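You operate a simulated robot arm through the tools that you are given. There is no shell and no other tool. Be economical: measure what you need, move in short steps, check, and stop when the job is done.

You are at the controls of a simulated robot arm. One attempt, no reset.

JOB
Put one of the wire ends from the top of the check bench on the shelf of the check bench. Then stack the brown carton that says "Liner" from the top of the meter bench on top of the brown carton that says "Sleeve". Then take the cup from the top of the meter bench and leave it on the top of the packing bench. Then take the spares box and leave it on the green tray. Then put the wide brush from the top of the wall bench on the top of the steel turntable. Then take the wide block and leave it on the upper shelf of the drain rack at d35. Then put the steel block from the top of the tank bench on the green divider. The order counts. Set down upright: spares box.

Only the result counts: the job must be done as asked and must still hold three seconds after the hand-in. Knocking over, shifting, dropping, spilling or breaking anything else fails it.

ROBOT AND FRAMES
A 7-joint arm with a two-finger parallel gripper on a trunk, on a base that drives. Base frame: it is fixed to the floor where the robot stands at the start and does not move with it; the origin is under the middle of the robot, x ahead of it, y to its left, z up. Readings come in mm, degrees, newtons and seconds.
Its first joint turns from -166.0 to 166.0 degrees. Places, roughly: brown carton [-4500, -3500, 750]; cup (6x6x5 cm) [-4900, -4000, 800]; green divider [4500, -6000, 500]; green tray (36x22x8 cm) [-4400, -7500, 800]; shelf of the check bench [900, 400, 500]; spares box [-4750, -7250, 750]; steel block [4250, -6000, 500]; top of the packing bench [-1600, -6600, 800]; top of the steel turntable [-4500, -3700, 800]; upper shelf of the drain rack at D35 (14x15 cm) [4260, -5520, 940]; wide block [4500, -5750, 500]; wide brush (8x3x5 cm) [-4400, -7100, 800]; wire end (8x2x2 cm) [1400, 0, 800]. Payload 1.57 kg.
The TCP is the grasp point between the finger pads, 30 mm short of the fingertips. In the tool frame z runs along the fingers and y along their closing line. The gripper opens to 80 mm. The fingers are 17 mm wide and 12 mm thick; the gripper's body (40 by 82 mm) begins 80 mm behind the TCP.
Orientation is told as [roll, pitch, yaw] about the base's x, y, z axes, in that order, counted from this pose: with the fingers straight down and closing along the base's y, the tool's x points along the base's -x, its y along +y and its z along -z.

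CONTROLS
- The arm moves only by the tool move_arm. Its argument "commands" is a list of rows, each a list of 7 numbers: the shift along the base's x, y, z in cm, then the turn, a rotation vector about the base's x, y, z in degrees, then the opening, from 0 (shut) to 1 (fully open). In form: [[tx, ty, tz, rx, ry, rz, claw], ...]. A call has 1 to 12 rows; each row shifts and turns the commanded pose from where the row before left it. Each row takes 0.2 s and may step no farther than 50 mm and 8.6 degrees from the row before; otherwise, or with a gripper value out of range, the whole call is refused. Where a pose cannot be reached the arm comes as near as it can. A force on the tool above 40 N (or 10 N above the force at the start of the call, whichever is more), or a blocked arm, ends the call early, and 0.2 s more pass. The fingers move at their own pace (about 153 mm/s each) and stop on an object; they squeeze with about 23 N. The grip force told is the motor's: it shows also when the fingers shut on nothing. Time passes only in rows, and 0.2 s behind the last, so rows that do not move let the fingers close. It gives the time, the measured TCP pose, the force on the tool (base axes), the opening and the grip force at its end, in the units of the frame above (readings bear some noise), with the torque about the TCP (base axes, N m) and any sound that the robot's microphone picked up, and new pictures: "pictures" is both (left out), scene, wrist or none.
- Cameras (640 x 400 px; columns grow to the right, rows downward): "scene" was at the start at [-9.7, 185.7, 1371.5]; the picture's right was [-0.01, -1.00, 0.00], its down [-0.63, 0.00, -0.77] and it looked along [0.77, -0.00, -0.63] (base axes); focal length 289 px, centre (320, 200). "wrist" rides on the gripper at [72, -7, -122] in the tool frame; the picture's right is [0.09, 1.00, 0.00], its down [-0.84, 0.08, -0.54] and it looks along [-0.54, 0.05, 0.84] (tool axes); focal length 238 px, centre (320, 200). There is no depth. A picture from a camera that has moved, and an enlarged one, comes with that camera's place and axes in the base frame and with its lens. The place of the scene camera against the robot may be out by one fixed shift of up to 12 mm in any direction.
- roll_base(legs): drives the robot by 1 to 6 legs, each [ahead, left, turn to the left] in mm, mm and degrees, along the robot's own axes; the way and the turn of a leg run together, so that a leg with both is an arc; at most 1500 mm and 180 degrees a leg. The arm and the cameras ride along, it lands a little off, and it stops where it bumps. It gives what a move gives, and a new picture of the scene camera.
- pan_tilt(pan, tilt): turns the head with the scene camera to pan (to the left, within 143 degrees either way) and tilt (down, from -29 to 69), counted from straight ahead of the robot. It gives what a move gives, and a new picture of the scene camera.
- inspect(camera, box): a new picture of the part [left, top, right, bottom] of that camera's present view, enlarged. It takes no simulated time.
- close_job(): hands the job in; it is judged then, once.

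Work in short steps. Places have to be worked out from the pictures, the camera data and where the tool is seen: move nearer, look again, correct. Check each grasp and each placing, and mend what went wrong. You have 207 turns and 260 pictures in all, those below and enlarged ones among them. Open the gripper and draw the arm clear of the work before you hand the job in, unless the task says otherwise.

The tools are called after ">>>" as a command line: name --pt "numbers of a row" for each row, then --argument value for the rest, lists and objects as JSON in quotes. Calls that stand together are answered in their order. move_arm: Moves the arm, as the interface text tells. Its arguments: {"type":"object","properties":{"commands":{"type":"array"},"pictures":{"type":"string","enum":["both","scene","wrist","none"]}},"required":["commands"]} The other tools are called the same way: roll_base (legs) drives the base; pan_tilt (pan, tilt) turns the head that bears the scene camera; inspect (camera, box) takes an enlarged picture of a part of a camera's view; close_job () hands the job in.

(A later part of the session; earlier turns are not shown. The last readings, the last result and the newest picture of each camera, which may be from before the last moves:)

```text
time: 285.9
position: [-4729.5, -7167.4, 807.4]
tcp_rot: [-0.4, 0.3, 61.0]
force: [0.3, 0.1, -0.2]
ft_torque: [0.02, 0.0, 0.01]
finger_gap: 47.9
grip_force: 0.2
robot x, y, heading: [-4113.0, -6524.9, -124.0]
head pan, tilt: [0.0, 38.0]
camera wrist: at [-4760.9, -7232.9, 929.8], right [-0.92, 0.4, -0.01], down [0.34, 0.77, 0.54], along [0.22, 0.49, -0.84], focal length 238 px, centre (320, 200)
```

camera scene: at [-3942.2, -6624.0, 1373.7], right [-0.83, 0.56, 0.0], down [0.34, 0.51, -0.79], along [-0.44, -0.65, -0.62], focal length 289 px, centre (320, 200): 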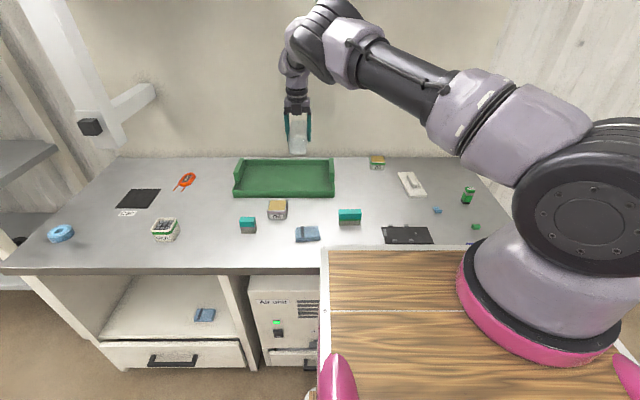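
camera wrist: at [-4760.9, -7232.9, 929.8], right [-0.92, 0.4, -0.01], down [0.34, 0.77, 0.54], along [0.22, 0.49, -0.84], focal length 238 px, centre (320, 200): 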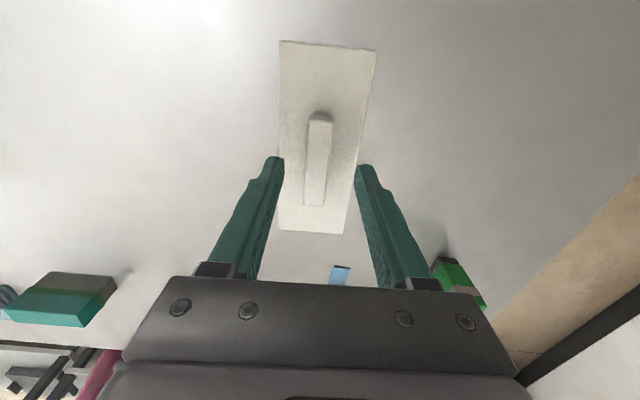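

>>> move_arm --pt "0 0 -2.3 0 0 0 0.6" --pt "0 0 0 0 0 0 0.6" --pictures "wrist"

```text
time: 286.5
position: [-4729.0, -7167.0, 783.8]
tcp_rot: [-0.4, 0.2, 61.0]
force: [-0.2, -0.8, 0.1]
ft_torque: [0.03, 0.0, 0.03]
finger_gap: 48.0
grip_force: 0.0
robot x, y, heading: [-4114.3, -6524.4, -124.2]
head pan, tilt: [0.0, 38.0]
camera wrist: at [-4760.5, -7232.8, 906.6], right [-0.92, 0.4, -0.01], down [0.34, 0.77, 0.54], along [0.22, 0.49, -0.84], focal length 238 px, centre (320, 200)
```

wrist: 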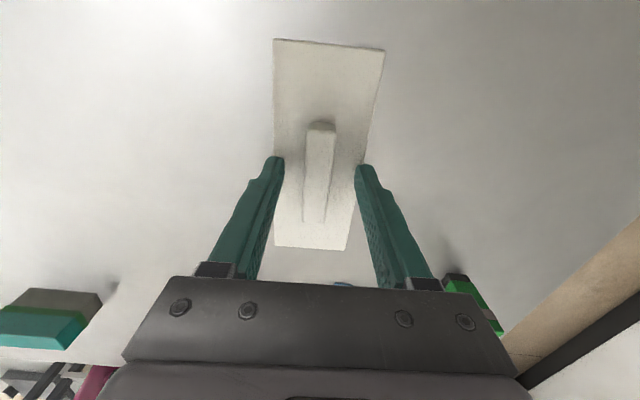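

Grip geometry matches the earlier one. Close and lift the lid.

>>> move_arm --pt "0 0 -0.1 0 0 0 0" --pt "0 0 0 0 0 0 0" --pt "0 0 1 0 0 0 0" --pt "0 0 3 0 0 0 0" --pt "0 0 4 0 0 0 0" --pt "0 0 4 0 0 0 0" --pictures "wrist"

```text
time: 287.9
position: [-4727.2, -7167.1, 903.6]
tcp_rot: [-0.4, 0.3, 61.0]
force: [0.1, -0.2, -1.0]
ft_torque: [0.01, -0.04, 0.0]
finger_gap: 16.8
grip_force: 22.9
robot x, y, heading: [-4108.2, -6524.1, -123.9]
head pan, tilt: [0.0, 38.0]
camera wrist: at [-4759.5, -7233.3, 1025.7], right [-0.92, 0.4, -0.01], down [0.34, 0.77, 0.54], along [0.22, 0.49, -0.84], focal length 238 px, centre (320, 200)
```

wrist: 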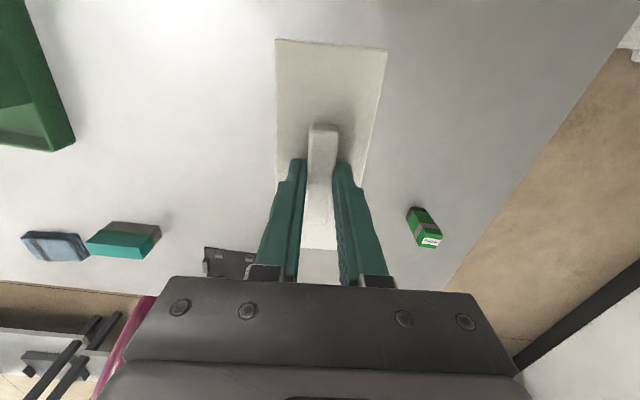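

Carry the lid to above the body in the tray.

>>> move_arm --pt "3.58 -2.94 0 0 0 -0.57 0" --pt "3.58 -2.94 0 0 0 -0.57 0" --pt "3.58 -2.94 0 0 0 -0.57 0" --pt "3.58 -2.94 0 0 0 -0.57 0" --pt "3.58 -2.94 0 0 0 -0.57 0" --pt "3.58 -2.94 0 0 0 -0.57 0" --pt "3.58 -2.94 0 0 0 -0.57 0" --pt "3.58 -2.94 0 0 0 -0.57 0" --pt "3.6 -2.94 0 0 0 -0.57 0" --pt "0 0 -3 0 0 0 0" --pictures "wrist"

>>> inspect --camera "scene" --box '[250, 120, 350, 200]'

```text
time: 290.1
position: [-4405.6, -7430.3, 873.6]
tcp_rot: [-0.4, 0.2, 55.8]
force: [0.0, -0.9, 0.5]
ft_torque: [-0.02, -0.01, 0.02]
finger_gap: 16.9
grip_force: 23.4
robot x, y, heading: [-4111.5, -6526.4, -123.8]
head pan, tilt: [0.0, 38.0]
camera wrist: at [-4442.9, -7494.8, 995.3], right [-0.88, 0.48, -0.01], down [0.4, 0.74, 0.54], along [0.26, 0.47, -0.84], focal length 238 px, centre (320, 200)
```

wrist: 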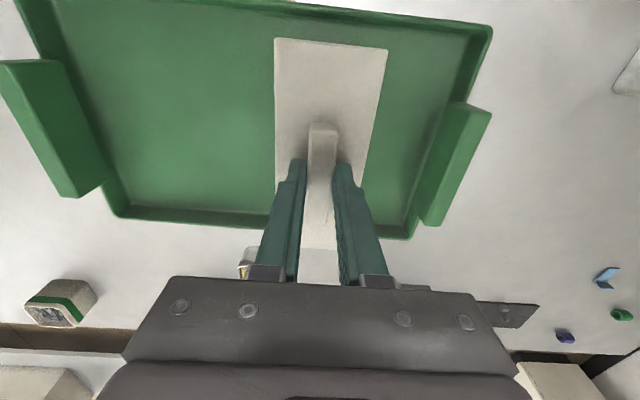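

```text
5.00 times, centred on (300, 160) of scene
camera zoom: at [-3941.8, -6623.8, 1373.6], right [-0.83, 0.56, 0.0], down [0.34, 0.51, -0.79], along [-0.44, -0.65, -0.62], focal length 1445 px, centre (420, 400)
```

zoom: 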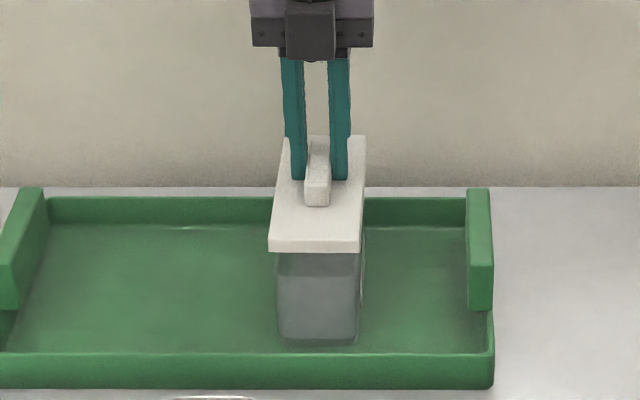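

Aligned. Lower onto the body and press until it snaps.

>>> move_arm --pt "0 0 -1.5 0 0 0 0" --pt "0 0 -0.8 0 0 0 0" --pt "0 0 -0.3 0 0 0 0" --pt "0 0 -0.2 0 0 0 0" --pictures "none"

>>> inspect --camera "scene" --box '[265, 130, 345, 200]'

```text
time: 291.1
position: [-4407.8, -7431.0, 845.1]
tcp_rot: [-0.4, 0.2, 55.8]
force: [0.1, 0.2, 0.5]
ft_torque: [0.0, -0.01, 0.01]
finger_gap: 16.9
grip_force: 22.8
robot x, y, heading: [-4110.6, -6527.8, -123.9]
head pan, tilt: [0.0, 38.0]
```

```text
5.71 times, centred on (305, 165) of scene
camera zoom: at [-3941.9, -6624.0, 1373.6], right [-0.83, 0.56, 0.0], down [0.34, 0.51, -0.79], along [-0.44, -0.65, -0.62], focal length 1651 px, centre (406, 400)
```

zoom: 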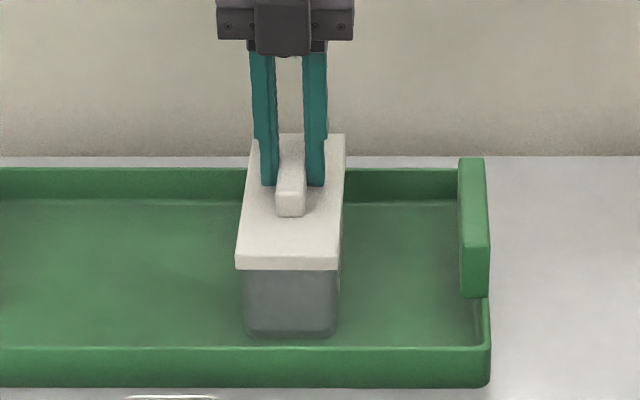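

Lid is ~2 mm left of the body; shift right 2 mm and press.

>>> move_arm --pt "-0.18 0.12 0 0 0 0 0" --pt "0 0 -0.2 0 0 0 0" --pt "0 0 -0.2 0 0 0 0" --pt "0 0 -0.2 0 0 0 0" --pictures "none"

```text
time: 292.1
position: [-4408.1, -7431.1, 843.0]
tcp_rot: [-0.4, 0.4, 56.0]
force: [1.3, -1.2, 30.4]
ft_torque: [0.0, 0.03, 0.02]
finger_gap: 17.2
grip_force: 23.0
robot x, y, heading: [-4112.1, -6522.9, -123.9]
head pan, tilt: [0.0, 38.0]
heard: snap
```

Snap — the lid is on. Open wide and rise, then check.

>>> move_arm --pt "0 0 0.1 0 0 0 0.5" --pt "0 0 0 0 0 0 0.5" --pt "0 0 3 0 0 0 0.5" --pt "0 0 4 0 0 0 0.5" --pt "0 0 4 0 0 0 0.5" --pictures "wrist"

>>> inspect --camera "scene" --box '[240, 130, 360, 210]'

```text
time: 293.3
position: [-4408.8, -7430.5, 949.4]
tcp_rot: [-0.3, 0.2, 55.8]
force: [-0.1, -0.3, -0.6]
ft_torque: [0.01, 0.01, 0.01]
finger_gap: 39.7
grip_force: 0.1
robot x, y, heading: [-4115.2, -6523.7, -123.8]
head pan, tilt: [0.0, 38.0]
camera wrist: at [-4445.6, -7493.6, 1072.2], right [-0.88, 0.48, -0.01], down [0.4, 0.74, 0.54], along [0.26, 0.47, -0.84], focal length 238 px, centre (320, 200)
```

wrist: 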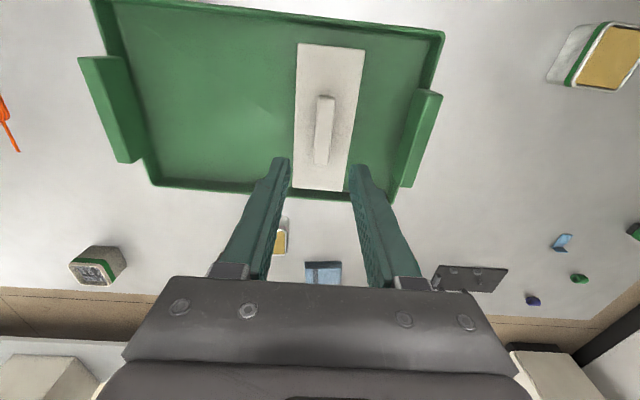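

```text
5.00 times, centred on (300, 170) of scene
camera zoom: at [-3942.0, -6624.3, 1373.6], right [-0.83, 0.56, 0.0], down [0.34, 0.51, -0.79], along [-0.44, -0.65, -0.62], focal length 1445 px, centre (420, 350)
```

zoom: 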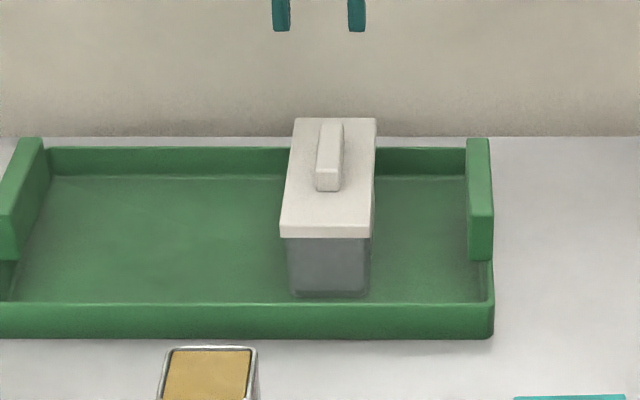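

Spares box is complete and upright on the tray. Next the wide brush at ≈[-4406,-7140]; move above it.

>>> move_arm --pt "0 4.7 0 0 0 0 1" --pt "0 4.7 0 0 0 0 1" --pt "0 4.7 0 0 0 0 1" --pt "0 4.7 0 0 0 0 1" --pt "0 4.7 0 0 0 0 1" --pt "0 4.7 -1 0 0 0 1" --pictures "wrist"

```text
time: 294.7
position: [-4407.3, -7148.4, 940.1]
tcp_rot: [-0.4, 0.2, 56.0]
force: [-0.1, 0.6, 0.0]
ft_torque: [0.01, -0.01, 0.0]
finger_gap: 79.9
grip_force: 0.0
robot x, y, heading: [-4112.1, -6523.8, -124.1]
head pan, tilt: [0.0, 38.0]
camera wrist: at [-4444.5, -7211.0, 1063.0], right [-0.88, 0.48, -0.01], down [0.4, 0.74, 0.54], along [0.26, 0.47, -0.84], focal length 238 px, centre (320, 200)
```

wrist: 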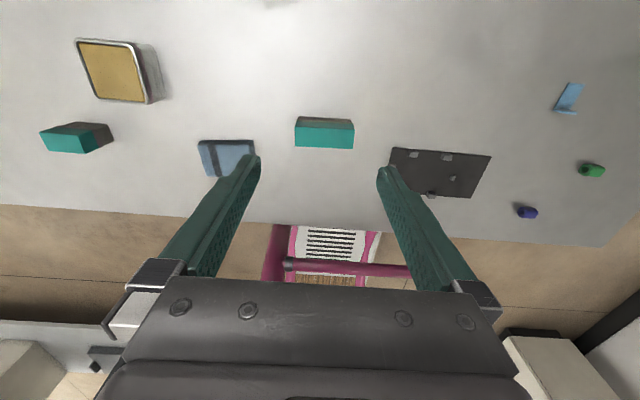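

The brush's long side lies across my closing axis; turn the tool -84.6° so the fingers close across its 3 cm width.

>>> move_arm --pt "0 0.14 0 0 0 -8.46 1" --pt "0 0.14 0 0 0 -8.46 1" --pt "0 0.14 0 0 0 -8.46 1" --pt "0 0.14 0 0 0 -8.46 1" --pt "0 0.14 0 0 0 -8.46 1" --pt "0 0.14 0 0 0 -8.46 1" --pt "0 0.14 0 0 0 -8.46 1" --pt "0 0.14 0 0 0 -8.46 1" --pt "0 0.14 0 0 0 -8.46 1" --pt "0 0.14 0 0 0 -8.46 1" --pt "0 0 -4 0 0 0 1" --pt "0 0 -3 0 0 0 1" --pictures "wrist"

```text
time: 297.3
position: [-4408.5, -7133.5, 870.6]
tcp_rot: [-0.4, 0.1, -28.8]
force: [0.1, -0.4, -0.3]
ft_torque: [0.0, 0.04, -0.02]
finger_gap: 79.8
grip_force: 0.2
robot x, y, heading: [-4113.7, -6527.7, -124.2]
head pan, tilt: [0.0, 38.0]
camera wrist: at [-4474.9, -7105.9, 992.3], right [0.4, 0.92, -0.01], down [0.77, -0.33, 0.54], along [0.49, -0.22, -0.84], focal length 238 px, centre (320, 200)
```

wrist: 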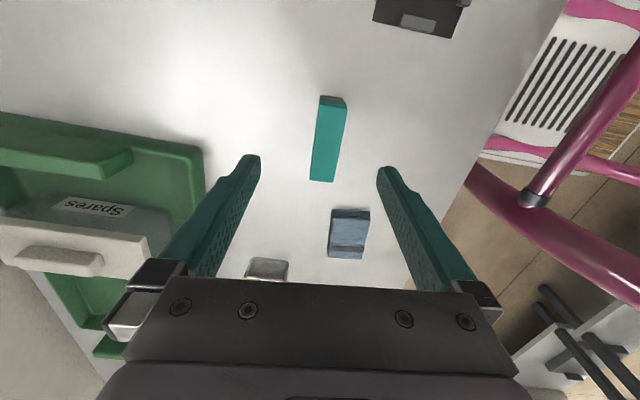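

Aligned on the brush. Descend to TCP 790, close and lift.

>>> move_arm --pt "-0.1 0.3 -4 0 0 0 1" --pt "0 0 -4.1 0 0 0 0.8" --pt "0 0 0 0 0 0 0" --pt "0 0 0 0 0 0 0" --pt "0 0 1 0 0 0 0" --pt "0 0 3 0 0 0 0" --pt "0 0 4 0 0 0 0" --pt "0 0 4 0 0 0 0" --pictures "wrist"

```text
time: 299.1
position: [-4410.5, -7131.5, 909.8]
tcp_rot: [-0.3, 0.2, -28.7]
force: [0.0, -0.3, -0.6]
ft_torque: [0.02, 0.0, 0.01]
finger_gap: 23.3
grip_force: 22.8
robot x, y, heading: [-4113.0, -6519.8, -124.0]
head pan, tilt: [0.0, 38.0]
camera wrist: at [-4477.0, -7103.9, 1031.5], right [0.4, 0.92, -0.01], down [0.77, -0.33, 0.54], along [0.49, -0.22, -0.84], focal length 238 px, centre (320, 200)
```

wrist: 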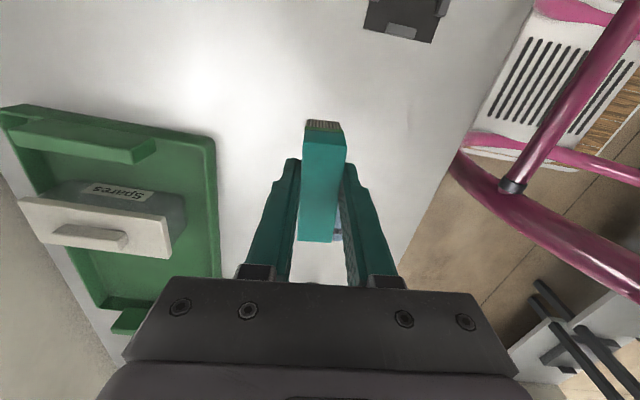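

Brush held. Retract, then reverse the route back to the meter bench.

>>> move_arm --pt "1.6 2.4 3 0 0 0 0" --pt "1.6 2.4 3 0 0 0 0" --pt "1.6 2.4 3 0 0 0 0" --pt "1.6 2.4 3 0 0 0 0" --pt "1.6 2.4 3 0 0 0 0" --pt "1.6 2.4 3 0 0 0 0" --pictures "none"

>>> roll_base --legs '[[-20, 0, 0], [0, -700, 0], [-450, 0, 0], [0, 0, 2.7], [-950, 0, 0], [-950, 0, 0]]'

```text
time: 300.5
position: [-4314.5, -6987.6, 1088.9]
tcp_rot: [-0.3, 0.2, -28.9]
force: [-0.2, -1.3, -1.9]
ft_torque: [0.01, -0.01, -0.01]
finger_gap: 23.0
grip_force: 23.0
robot x, y, heading: [-4114.0, -6524.4, -124.1]
head pan, tilt: [0.0, 38.0]
```

```text
time: 316.6
position: [-3609.7, -4594.3, 1089.0]
tcp_rot: [-0.3, 0.2, -26.4]
force: [-1.3, -0.3, -0.1]
ft_torque: [0.03, -0.01, 0.03]
finger_gap: 23.0
grip_force: 23.3
robot x, y, heading: [-3425.4, -4120.5, -121.8]
head pan, tilt: [0.0, 38.0]
camera scene: at [-3251.8, -4216.6, 1373.6], right [-0.85, 0.53, 0.0], down [0.32, 0.52, -0.79], along [-0.41, -0.67, -0.62], focal length 289 px, centre (320, 200)
```

scene: 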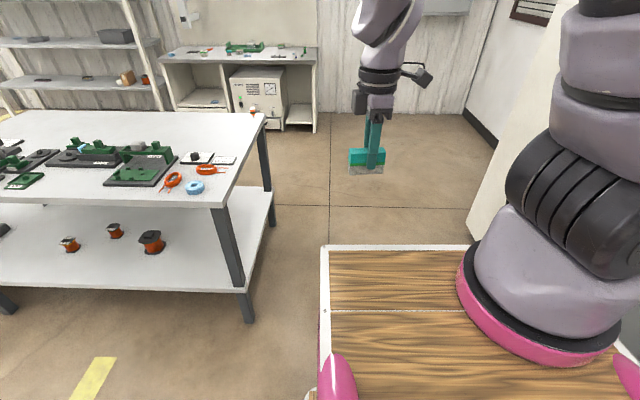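

Arrived. Turn right to face the meter bench and move closer.

>>> roll_base --legs '[[0, 0, -89.5], [230, 0, 0]]'

```text
time: 322.1
position: [-4094.5, -3830.9, 1088.6]
tcp_rot: [-0.3, 0.2, -115.5]
force: [-0.1, 0.7, -0.6]
ft_torque: [-0.03, -0.02, 0.05]
finger_gap: 23.2
grip_force: 23.2
robot x, y, heading: [-3623.0, -4007.1, 149.3]
head pan, tilt: [0.0, 38.0]
camera scene: at [-3703.0, -4181.1, 1373.6], right [0.51, 0.86, 0.0], down [0.53, -0.31, -0.79], along [-0.68, 0.4, -0.62], focal length 289 px, centre (320, 200)
```

scene: 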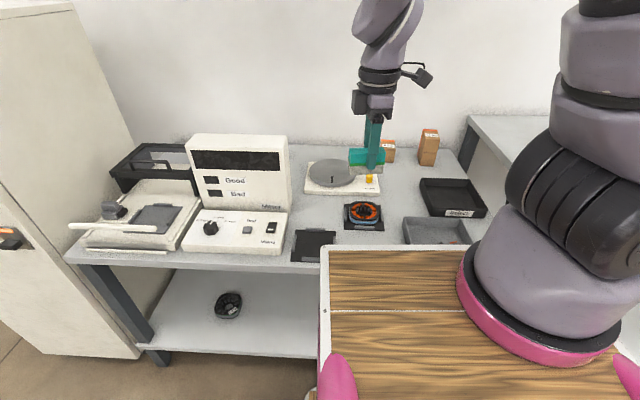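

Move the brush above the turntable (≈[-4463,-3670]).

>>> move_arm --pt "-4.1 1.79 -1 0 0 0 0" --pt "-4.1 1.79 -1 0 0 0 0" --pt "-4.1 1.79 -1 0 0 0 0" --pt "-4.1 1.79 -1 0 0 0 0" --pt "-4.1 1.79 -1 0 0 0 0" --pt "-4.1 1.79 -1 0 0 0 0" --pt "-4.1 1.79 -1 0 0 0 0" --pt "-4.1 1.79 -1 0 0 0 0" --pt "-4.1 1.79 -1 0 0 0 0" --pt "0 0 -4 0 0 0 0" --pt "0 0 -4 0 0 0 0" --pictures "wrist"

```text
time: 324.5
position: [-4463.9, -3669.4, 919.8]
tcp_rot: [-0.5, 0.1, -115.5]
force: [0.2, -0.3, -0.2]
ft_torque: [0.02, 0.02, 0.0]
finger_gap: 23.0
grip_force: 23.4
robot x, y, heading: [-3622.3, -4005.3, 149.1]
head pan, tilt: [0.0, 38.0]
camera wrist: at [-4439.8, -3603.2, 1041.2], right [0.94, -0.35, -0.01], down [-0.29, -0.79, 0.54], along [-0.19, -0.5, -0.84], focal length 238 px, centre (320, 200)
```

wrist: 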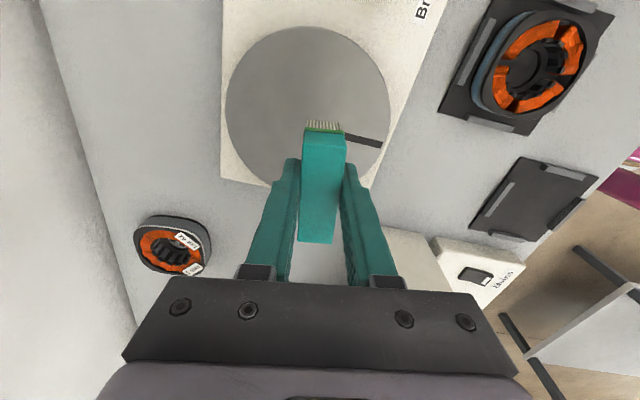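

Disc centre reads ≈[-4471,-3644]. Correct and lower.

>>> move_arm --pt "-0.7 2.5 0 0 0 0 0" --pt "0 0 -4 0 0 0 0" --pt "0 0 -2 0 0 0 0" --pt "0 0 -0.5 0 0 0 0" --pt "0 0 -0.5 0 0 0 0" --pt "0 0 -0.5 0 0 0 0" --pt "0 0 -0.5 0 0 0 0" --pictures "none"

```text
time: 326.1
position: [-4471.1, -3645.6, 838.6]
tcp_rot: [-0.4, 0.2, -115.5]
force: [0.5, 0.1, -0.1]
ft_torque: [-0.04, 0.03, 0.0]
finger_gap: 23.2
grip_force: 23.2
robot x, y, heading: [-3621.7, -4005.5, 149.1]
head pan, tilt: [0.0, 38.0]
```

>>> move_arm --pt "0 0 -0.3 0 0 0 0" --pt "0 0 -0.3 0 0 0 0" --pt "0 0 -0.3 0 0 0 0" --pt "0 0 -0.3 0 0 0 0" --pt "0 0 -0.3 0 0 0 0" --pt "0 0 -0.3 0 0 0 0" --pt "0 0 -0.3 0 0 0 0" --pictures "wrist"

```text
time: 327.3
position: [-4473.1, -3645.0, 830.0]
tcp_rot: [-0.8, 0.2, -115.5]
force: [2.6, 0.3, 13.7]
ft_torque: [-0.09, -0.21, 0.05]
finger_gap: 23.4
grip_force: 23.0
robot x, y, heading: [-3618.8, -4005.2, 149.2]
head pan, tilt: [0.0, 38.0]
stopped in row 5: the force on the tool passed its limit at 45 N (the readings are from after the stop); the commanded pose is now the measured one
camera wrist: at [-4449.0, -3578.8, 952.5], right [0.94, -0.34, -0.01], down [-0.28, -0.79, 0.54], along [-0.19, -0.5, -0.84], focal length 238 px, centre (320, 200)
```

wrist: 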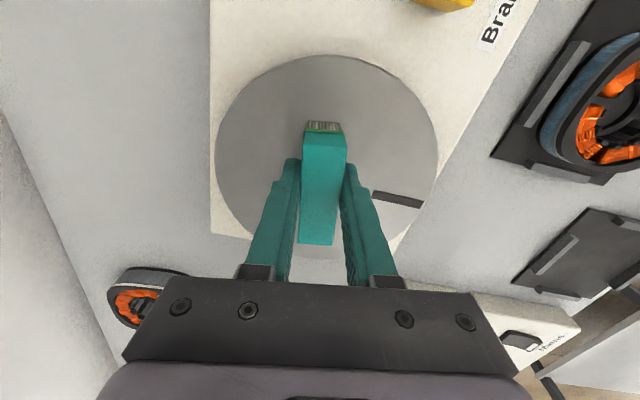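

Brush sits centrally on the disc with contact. Open and rise.

>>> move_arm --pt "0 0 0.1 0 0 0 0.5" --pt "0 0 0 0 0 0 0.7" --pt "0 0 3 0 0 0 0.7" --pt "0 0 4 0 0 0 0.7" --pt "0 0 4 0 0 0 1" --pt "0 0 4 0 0 0 1" --pictures "wrist"

```text
time: 328.7
position: [-4474.1, -3646.0, 979.6]
tcp_rot: [-0.5, 0.2, -115.3]
force: [-0.9, 0.6, 0.0]
ft_torque: [-0.02, -0.01, 0.02]
finger_gap: 80.1
grip_force: 0.0
robot x, y, heading: [-3619.0, -4006.3, 149.2]
head pan, tilt: [0.0, 38.0]
camera wrist: at [-4449.2, -3579.2, 1101.2], right [0.94, -0.34, -0.01], down [-0.29, -0.79, 0.54], along [-0.19, -0.5, -0.84], focal length 238 px, centre (320, 200)
```

wrist: 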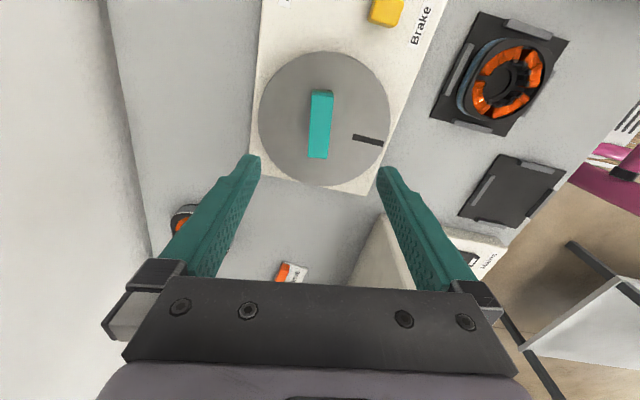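

Brush is on the turntable. Retract the arm to the natural travel pose and drive toward the tank bench via the aisle.

>>> move_arm --pt "3.35 -2 1 0 0 -8.55 1" --pt "3.35 -2 1 0 0 -8.55 1" --pt "3.35 -2 1 0 0 -8.55 1" --pt "3.35 -2 1 0 0 -8.55 1" --pt "3.35 -2 1 0 0 -8.55 1" --pt "3.35 -2 1 0 0 -8.55 1" --pt "3.35 -2 1 0 0 -8.55 1" --pt "3.35 -2 1 0 0 -8.55 1" --pt "3.35 -2 1 0 0 -8.55 1" --pt "3.35 -2 1 0 0 -8.55 1" --pt "3.35 -2 1 0 0 -8.55 1" --pictures "none"

>>> roll_base --legs '[[-240, 0, 0], [0, 0, 88], [0, 0, 88.5], [1400, 0, 0], [1350, 0, 0], [0, 0, 36]]'

```text
time: 331.1
position: [-4114.4, -3860.3, 1086.9]
tcp_rot: [-0.5, 0.0, 152.8]
force: [-0.2, -0.2, -1.6]
ft_torque: [0.05, 0.0, 0.01]
finger_gap: 79.9
grip_force: 0.1
out of reach, approached as far as the arm can: row 11
robot x, y, heading: [-3620.7, -4006.2, 149.1]
head pan, tilt: [0.0, 38.0]
```

```text
time: 355.0
position: [-664.2, -5551.8, 1086.4]
tcp_rot: [-0.6, 0.1, 4.9]
force: [0.7, -0.4, 0.6]
ft_torque: [0.0, 0.03, -0.01]
finger_gap: 80.0
grip_force: 0.0
robot x, y, heading: [-1161.1, -5689.4, 0.9]
head pan, tilt: [0.0, 38.0]
camera scene: at [-1173.3, -5501.1, 1373.6], right [0.02, -1.0, 0.0], down [-0.62, -0.01, -0.79], along [0.79, 0.02, -0.62], focal length 289 px, centre (320, 200)
```

scene: 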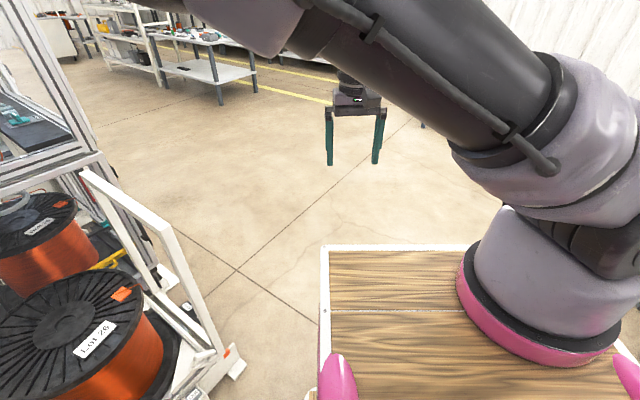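

Look ahead toward the tank bench.

>>> pan_tilt --pan 5 --tilt 15

```text
time: 355.9
position: [-664.8, -5552.0, 1086.3]
tcp_rot: [-0.5, 0.0, 4.8]
force: [-0.3, -0.3, -0.6]
ft_torque: [0.0, 0.01, -0.01]
finger_gap: 80.1
grip_force: 0.1
robot x, y, heading: [-1159.3, -5688.6, 1.2]
head pan, tilt: [5.0, 15.0]
camera scene: at [-1166.8, -5492.9, 1410.1], right [0.11, -0.99, 0.0], down [-0.26, -0.03, -0.97], along [0.96, 0.1, -0.26], focal length 289 px, centre (320, 200)
```

scene: 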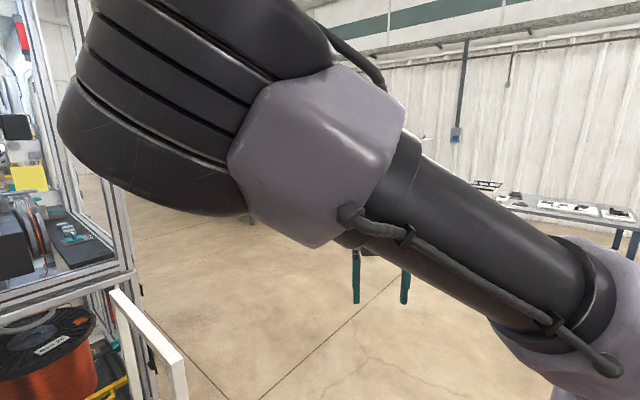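

The arm's elbow blocks the view. Drive 2×1.4 m ahead on clear floor, then adjust the arm.

>>> roll_base --legs '[[1400, 0, 0], [1400, 0, 0]]'

>>> move_arm --pt "4 -4 -2 0 0 3 1" --pt "4 -4 -2 0 0 3 1" --pt "4 -4 -2 0 0 3 1" --pt "3 -4 -2 0 0 3 1" --pt "0 -5 0 0 0 3 1" --pt "0 -5 0 0 0 3 1" --pictures "scene"

```text
time: 369.4
position: [2137.6, -5527.5, 1086.1]
tcp_rot: [-0.6, 0.1, 4.2]
force: [0.0, 0.6, 0.9]
ft_torque: [0.04, -0.01, -0.01]
finger_gap: 80.1
grip_force: 0.0
robot x, y, heading: [1642.9, -5656.3, 0.3]
head pan, tilt: [5.0, 15.0]
camera scene: at [1637.0, -5461.5, 1410.2], right [0.1, -1.0, 0.0], down [-0.26, -0.02, -0.97], along [0.96, 0.09, -0.26], focal length 289 px, centre (320, 200)
```

scene: 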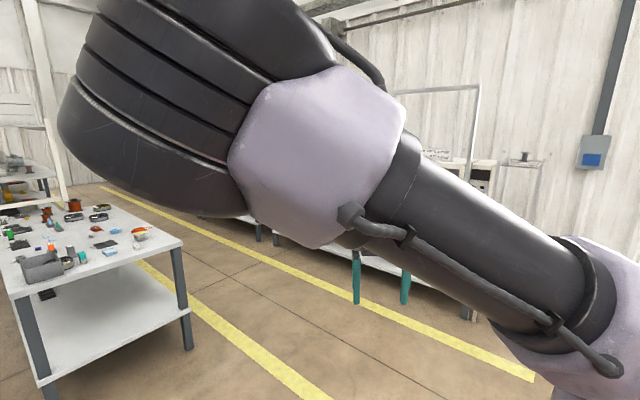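

```text
refused: row 1 steps farther than a row can; nothing moved
```

>>> move_arm --pt "3 -3 -1.5 0 0 4 1" --pt "3 -3 -1.5 0 0 4 1" --pt "3 -3 -1.5 0 0 4 1" --pt "2 -4 -1.5 0 0 4 1" --pt "0 -4.5 0 0 0 4 1" --pt "0 -4.5 0 0 0 4 1" --pt "0 -4.5 0 0 0 4 1" --pictures "scene"

```text
time: 371.0
position: [2246.8, -5791.9, 1026.3]
tcp_rot: [-0.5, 0.3, 32.2]
force: [0.5, 0.2, 0.3]
ft_torque: [-0.06, -0.02, 0.0]
finger_gap: 80.0
grip_force: 0.0
robot x, y, heading: [1641.5, -5652.5, 0.5]
head pan, tilt: [5.0, 15.0]
camera scene: at [1636.7, -5460.9, 1410.1], right [0.1, -1.0, 0.0], down [-0.26, -0.03, -0.97], along [0.96, 0.09, -0.26], focal length 289 px, centre (320, 200)
```

scene: 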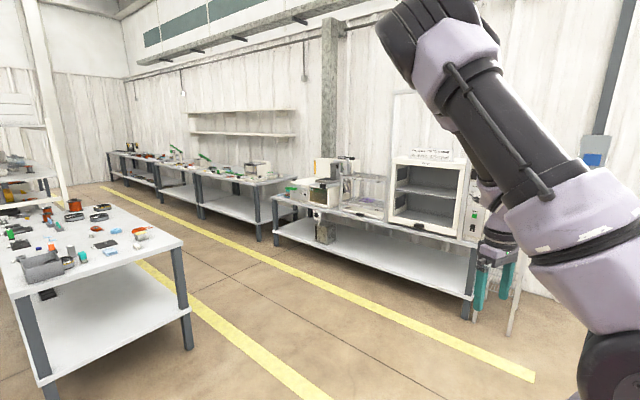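

Zoom on the region where the rack, tank bench and blocks should be.

>>> inspect --camera "scene" --box '[280, 130, 500, 270]'

```text
2.86 times, centred on (390, 200) of scene
camera zoom: at [1636.7, -5460.9, 1410.1], right [0.1, -1.0, 0.0], down [-0.26, -0.03, -0.97], along [0.96, 0.09, -0.26], focal length 826 px, centre (120, 200)
```

zoom: 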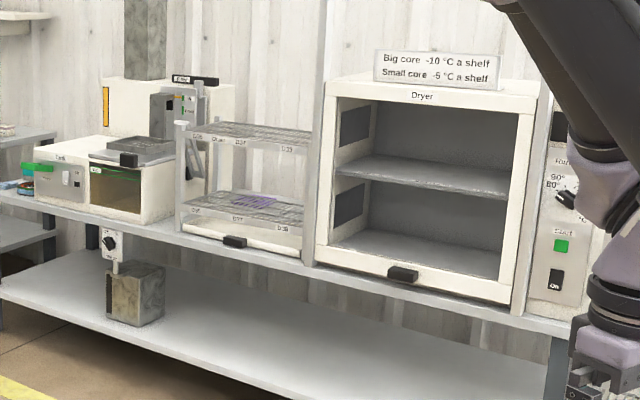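

The drain rack (labels D35…), tank unit and dryer stand on the bench ahead. Drive closer to see the blocks.

>>> roll_base --legs '[[0, 0, 18], [1430, 0, 0], [0, 0, -51]]'

>>> pan_tilt --pan 0 --tilt 25

```text
time: 381.4
position: [3433.5, -5648.6, 1027.2]
tcp_rot: [-0.5, 0.1, -1.0]
force: [-0.3, -0.7, -0.4]
ft_torque: [0.01, -0.03, -0.01]
finger_gap: 80.1
grip_force: 0.0
robot x, y, heading: [2997.6, -5202.9, -32.4]
head pan, tilt: [5.0, 15.0]
camera scene: at [3106.3, -5035.3, 1410.2], right [-0.47, -0.89, 0.0], down [-0.23, 0.12, -0.97], along [0.86, -0.45, -0.26], focal length 289 px, centre (320, 200)
```

scene: 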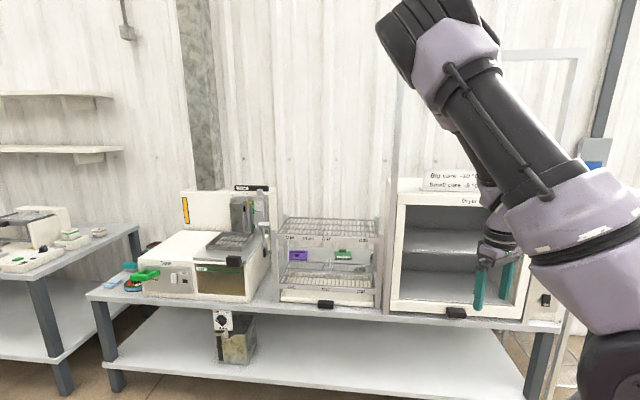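

```text
time: 382.2
position: [3431.9, -5648.0, 1025.8]
tcp_rot: [-0.5, 0.0, -1.0]
force: [-0.2, -0.3, -0.1]
ft_torque: [-0.01, -0.04, 0.05]
finger_gap: 79.9
grip_force: 0.1
robot x, y, heading: [3000.1, -5201.2, -32.6]
head pan, tilt: [0.0, 25.0]
camera scene: at [3101.1, -5041.6, 1394.0], right [-0.54, -0.84, 0.0], down [-0.36, 0.23, -0.91], along [0.76, -0.49, -0.42], focal length 289 px, centre (320, 200)
```

scene: 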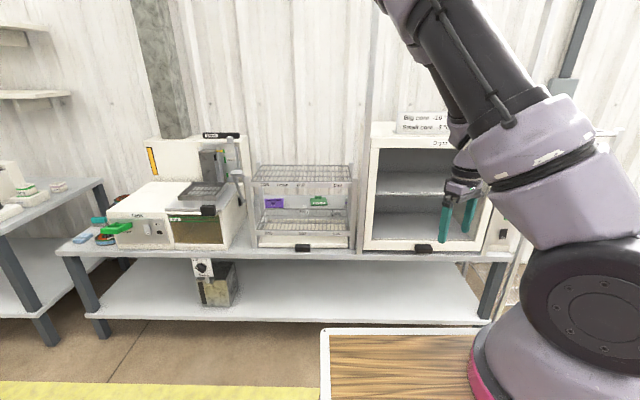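

>>> inspect --camera "scene" --box '[230, 145, 370, 265]'

>>> inspect --camera "scene" --box '[50, 130, 250, 270]'

```text
3.33 times, centred on (300, 205) of scene
camera zoom: at [3101.1, -5041.6, 1394.0], right [-0.54, -0.84, 0.0], down [-0.36, 0.23, -0.91], along [0.76, -0.49, -0.42], focal length 963 px, centre (387, 183)
```

zoom: 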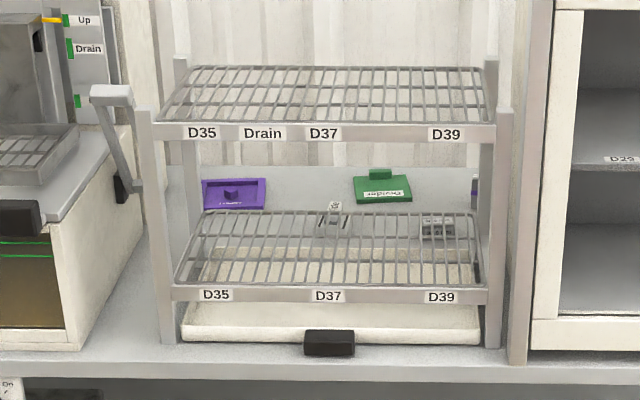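

```text
2.86 times, centred on (150, 200) of scene
camera zoom: at [3101.1, -5041.6, 1394.0], right [-0.54, -0.84, 0.0], down [-0.36, 0.23, -0.91], along [0.76, -0.49, -0.42], focal length 826 px, centre (806, 200)
```

zoom: 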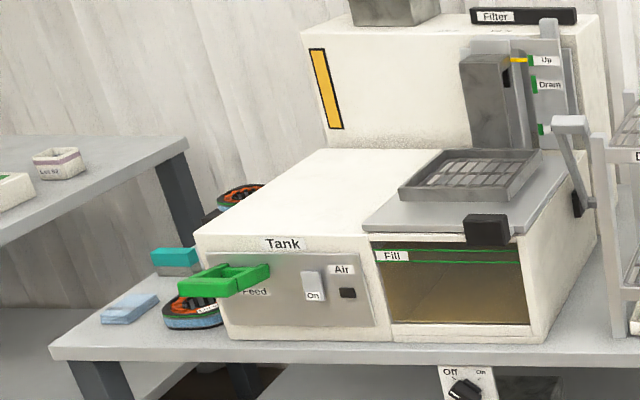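

Behind the rack stand a green "Divider" plate, a purple plate and two grey blocks; bench top is ≈596 and the upper shelf ≈935. Drive closer (ahead 560, left 250).

>>> roll_base --legs '[[0, 250, 0], [560, 0, 0]]'

>>> pan_tilt --pan -8 --tilt 42

```text
time: 386.8
position: [4042.6, -5733.1, 1026.4]
tcp_rot: [-0.5, 0.1, -0.6]
force: [-0.6, 0.0, 0.6]
ft_torque: [0.0, 0.0, 0.0]
finger_gap: 80.3
grip_force: 0.0
robot x, y, heading: [3605.7, -5288.9, -32.5]
head pan, tilt: [0.0, 25.0]
camera scene: at [3706.0, -5128.4, 1394.0], right [-0.53, -0.84, 0.0], down [-0.36, 0.23, -0.91], along [0.77, -0.48, -0.42], focal length 289 px, centre (320, 200)
```

scene: 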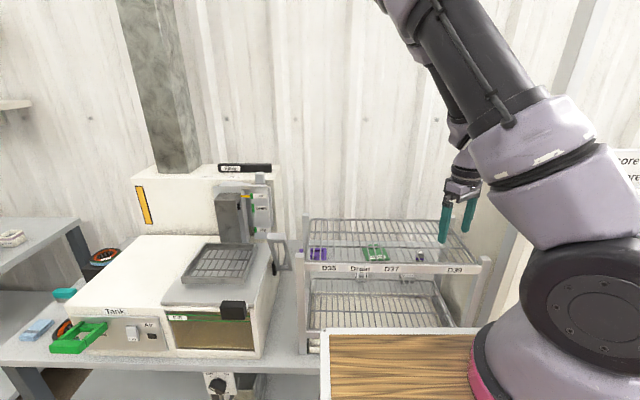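

```text
time: 387.6
position: [4042.5, -5733.3, 1027.6]
tcp_rot: [-0.6, 0.1, -0.6]
force: [-0.3, 0.8, -0.2]
ft_torque: [-0.03, -0.03, 0.0]
finger_gap: 80.0
grip_force: 0.1
robot x, y, heading: [3609.3, -5291.4, -32.5]
head pan, tilt: [-8.0, 42.0]
camera scene: at [3691.8, -5133.2, 1367.7], right [-0.65, -0.76, 0.0], down [-0.51, 0.43, -0.74], along [0.57, -0.48, -0.67], focal length 289 px, centre (320, 200)
```

scene: 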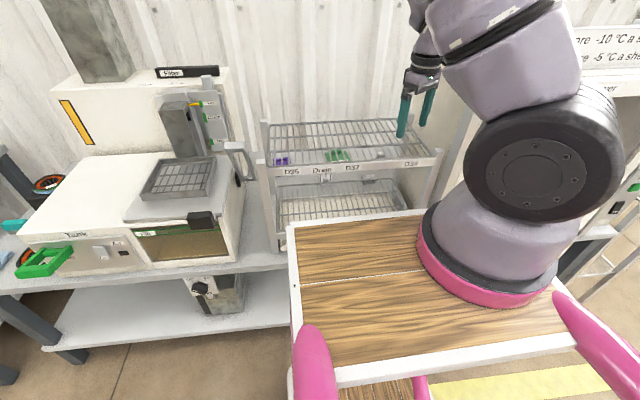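

Extend the arm over the rack to look behind it with the wrist camera.

>>> move_arm --pt "2.0 3.15 1 0 0 -5 1" --pt "2.0 3.15 1 0 0 -5 1" --pt "2.0 3.15 1 0 0 -5 1" --pt "2.0 3.15 1 0 0 -5 1" --pt "3.5 -2.25 0 0 0 -5 1" --pt "3.5 -2.25 0 0 0 0 1" --pt "3.5 -2.25 0 0 0 0 1" --pt "3.5 -2.25 0 0 0 0 1" --pt "3.5 -2.25 0 0 0 0 1" --pictures "both"

```text
time: 389.6
position: [4297.5, -5720.1, 1068.3]
tcp_rot: [-0.7, 0.0, -25.6]
force: [0.8, 0.4, 1.0]
ft_torque: [-0.05, 0.01, -0.01]
finger_gap: 80.1
grip_force: 0.1
robot x, y, heading: [3610.0, -5291.9, -31.9]
head pan, tilt: [-8.0, 42.0]
camera scene: at [3691.4, -5132.8, 1367.7], right [-0.65, -0.76, 0.0], down [-0.51, 0.43, -0.74], along [0.57, -0.48, -0.67], focal length 289 px, centre (320, 200)
camera wrist: at [4229.3, -5694.3, 1189.4], right [0.35, 0.94, -0.01], down [0.79, -0.29, 0.54], along [0.5, -0.19, -0.84], focal length 238 px, centre (320, 200)
```

scene: 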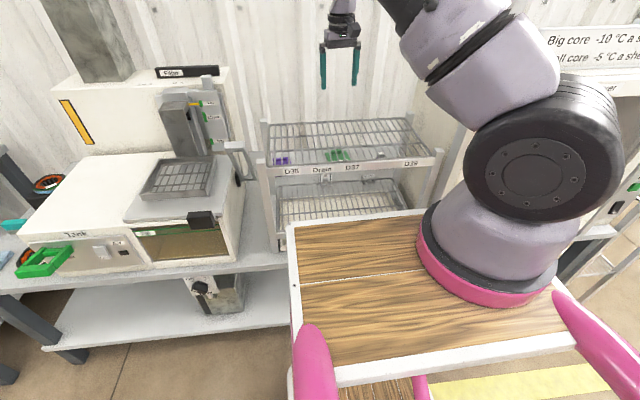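
wrist: 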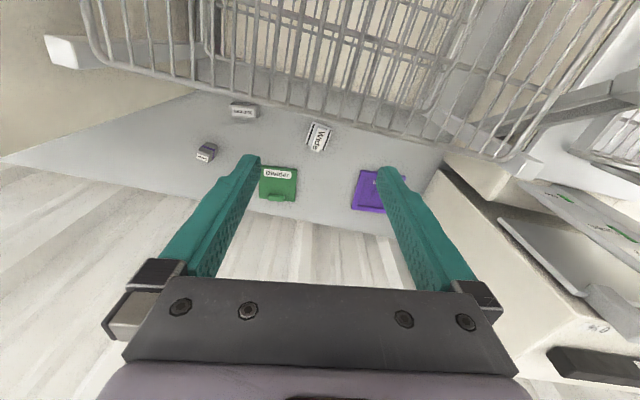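

Behind the rack: Divider, "Wide" block and other blocks. Zoom to read labels.

>>> inspect --camera "wrist" --box '[180, 90, 420, 220]'

```text
2.67 times, centred on (300, 155) of wrist
camera zoom: at [4229.3, -5694.3, 1189.4], right [0.35, 0.94, -0.01], down [0.79, -0.29, 0.54], along [0.5, -0.19, -0.84], focal length 636 px, centre (373, 320)
```

zoom: 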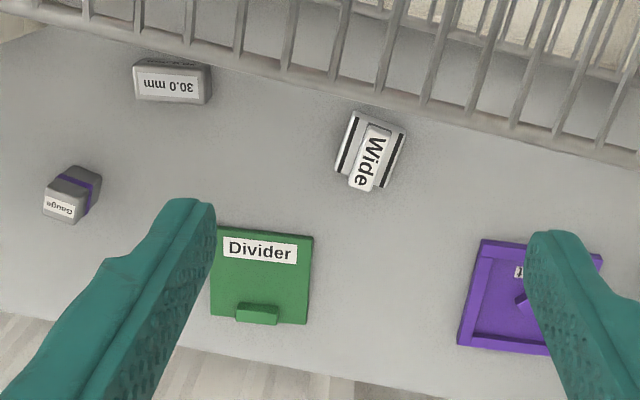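

"Wide" block at ≈[4395,-5762]; its sides run along heading ≈-39°. I'll use the flipped tool (camera to the wall side): turn +167° at height while moving above it.

>>> move_arm --pt "0.5 -0.2 0 0 0 8.5 1" --pt "0.5 -0.2 0 0 0 8.5 1" --pt "0.5 -0.2 0 0 0 8.5 1" --pt "0.5 -0.2 0 0 0 8.5 1" --pt "0.5 -0.2 0 0 0 8.5 1" --pt "0.5 -0.2 0 0 0 8.5 1" --pt "0.5 -0.2 0 0 0 8.5 1" --pt "0.5 -0.2 0 0 0 8.5 1" --pt "0.5 -0.2 0 0 0 8.5 1" --pt "0.5 -0.2 0 0 0 8.5 1" --pictures "none"

>>> move_arm --pt "0.5 -0.2 0 0 0 8.2 1" --pt "0.5 -0.2 0 0 0 8.2 1" --pt "0.5 -0.2 0 0 0 8.2 1" --pt "0.5 -0.2 0 0 0 8.2 1" --pt "0.5 -0.2 0 0 0 8.2 1" --pt "0.5 -0.2 0 0 0 8.2 1" --pt "0.5 -0.2 0 0 0 8.2 1" --pt "0.5 -0.2 0 0 0 8.2 1" --pt "0.5 -0.2 0 0 0 8.2 1" --pt "0.2 -0.2 0 0 0 8.2 1" --pictures "wrist"

```text
time: 391.8
position: [4348.0, -5739.7, 1067.3]
tcp_rot: [-0.6, 0.2, 59.5]
force: [-0.1, -1.0, -0.5]
ft_torque: [-0.01, 0.02, 0.0]
finger_gap: 80.1
grip_force: 0.1
robot x, y, heading: [3602.8, -5289.3, -32.5]
head pan, tilt: [-8.0, 42.0]
```

```text
time: 394.0
position: [4393.9, -5758.4, 1067.3]
tcp_rot: [-0.6, 0.1, 141.5]
force: [0.3, 0.4, -0.7]
ft_torque: [-0.02, -0.04, -0.01]
finger_gap: 80.1
grip_force: 0.0
robot x, y, heading: [3605.2, -5291.2, -32.2]
head pan, tilt: [-8.0, 42.0]
camera wrist: at [4452.1, -5800.3, 1188.2], right [-0.55, -0.84, -0.01], down [-0.71, 0.46, 0.54], along [-0.45, 0.3, -0.84], focal length 238 px, centre (320, 200)
```

wrist: 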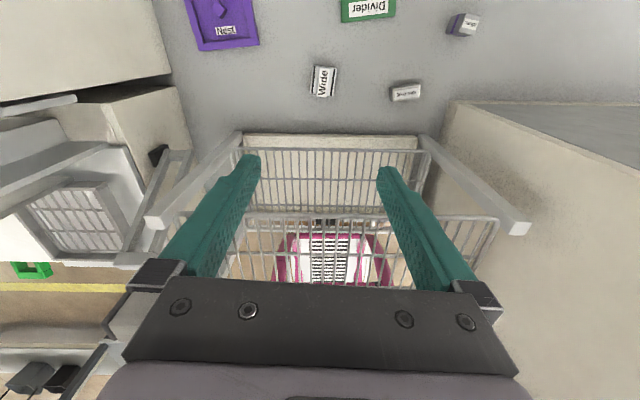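

View is clear: ~115 mm free between rack and block. Shift to [4400,-5769] and descend to ~z 770.

>>> move_arm --pt "0.6 -1.1 -4.5 0 0 0 1" --pt "0 0 -5 0 0 0 1" --pt "0 0 -5 0 0 0 1" --pt "0 0 -5 0 0 0 1" --pt "0 0 -5 0 0 0 1" --pt "0 0 -5 0 0 0 1" --pictures "wrist"

```text
time: 395.4
position: [4400.7, -5769.8, 771.5]
tcp_rot: [-0.6, 0.2, 141.3]
force: [0.2, -0.1, 0.3]
ft_torque: [0.02, -0.02, -0.01]
finger_gap: 80.2
grip_force: 0.0
robot x, y, heading: [3605.2, -5289.1, -32.2]
head pan, tilt: [-8.0, 42.0]
camera wrist: at [4458.6, -5810.6, 894.2], right [-0.55, -0.84, -0.01], down [-0.71, 0.46, 0.54], along [-0.44, 0.3, -0.84], focal length 238 px, centre (320, 200)
```

wrist: 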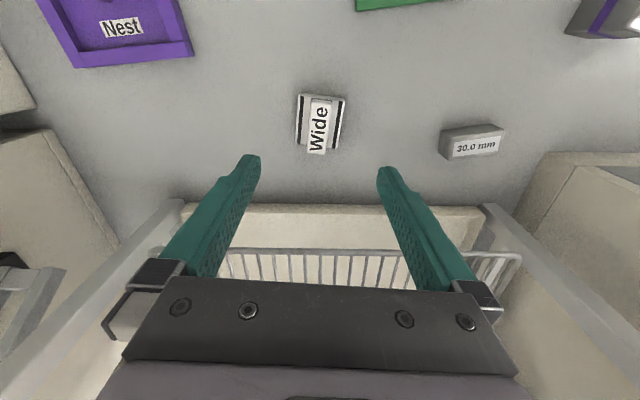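

Centred. Descend to TCP ≈633 and close on the Wide block.

>>> move_arm --pt "0 0 -4.6 0 0 0 1" --pt "0 0 -4.6 0 0 0 1" --pt "0 0 -3.2 0 0 0 1" --pt "0 0 -0.8 0 0 0 1" --pt "0 0 -0.6 0 0 0 1" --pt "0 0 0 0 0 0 0" --pt "0 0 0 0 0 0 0" --pictures "wrist"

```text
time: 397.2
position: [4423.4, -5775.7, 661.4]
tcp_rot: [-1.5, 2.5, 141.6]
force: [-2.1, 1.7, 3.4]
ft_torque: [-0.06, 0.17, -0.09]
finger_gap: 21.7
grip_force: 23.3
robot x, y, heading: [3600.8, -5288.0, -32.3]
head pan, tilt: [-8.0, 42.0]
stopped in row 7: the arm was blocked; the commanded pose is now the measured one
camera wrist: at [4476.5, -5814.1, 787.6], right [-0.54, -0.84, -0.02], down [-0.73, 0.46, 0.5], along [-0.41, 0.29, -0.86], focal length 238 px, centre (320, 200)
```

wrist: 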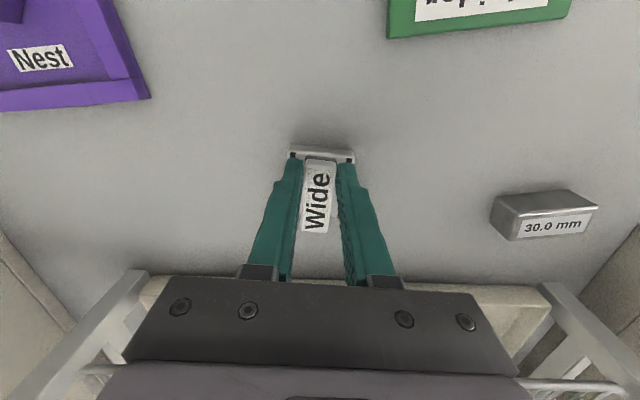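

The forearm met the rack's rear bar; the fingers did close on the block's label tab (22 mm). Lift gently and move slightly away from the rack.

>>> move_arm --pt "0 0 0.5 0 0 0 0" --pt "0.3 -0.2 1.5 0 0 0 0" --pt "0.3 -0.2 3 0 0 0 0" --pt "0 0 4 0 0 0 0" --pictures "both"

```text
time: 398.2
position: [4429.6, -5778.6, 750.6]
tcp_rot: [-1.5, 2.1, 141.7]
force: [-1.2, -0.8, -2.8]
ft_torque: [-0.03, -0.01, -0.02]
finger_gap: 21.7
grip_force: 23.1
robot x, y, heading: [3607.5, -5289.8, -32.2]
head pan, tilt: [-8.0, 42.0]
camera scene: at [3692.3, -5133.5, 1367.7], right [-0.65, -0.76, 0.0], down [-0.51, 0.43, -0.74], along [0.57, -0.48, -0.67], focal length 289 px, centre (320, 200)
camera wrist: at [4482.5, -5817.7, 875.1], right [-0.54, -0.84, -0.02], down [-0.73, 0.46, 0.51], along [-0.41, 0.29, -0.86], focal length 238 px, centre (320, 200)
```

scene: 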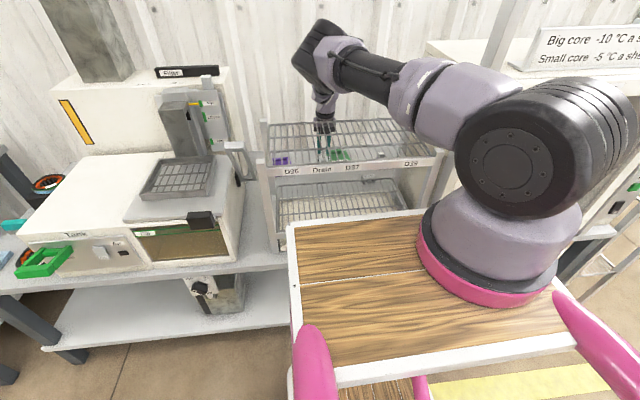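
wrist: 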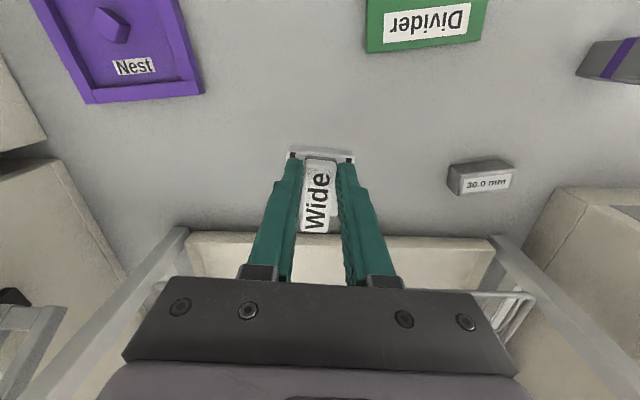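

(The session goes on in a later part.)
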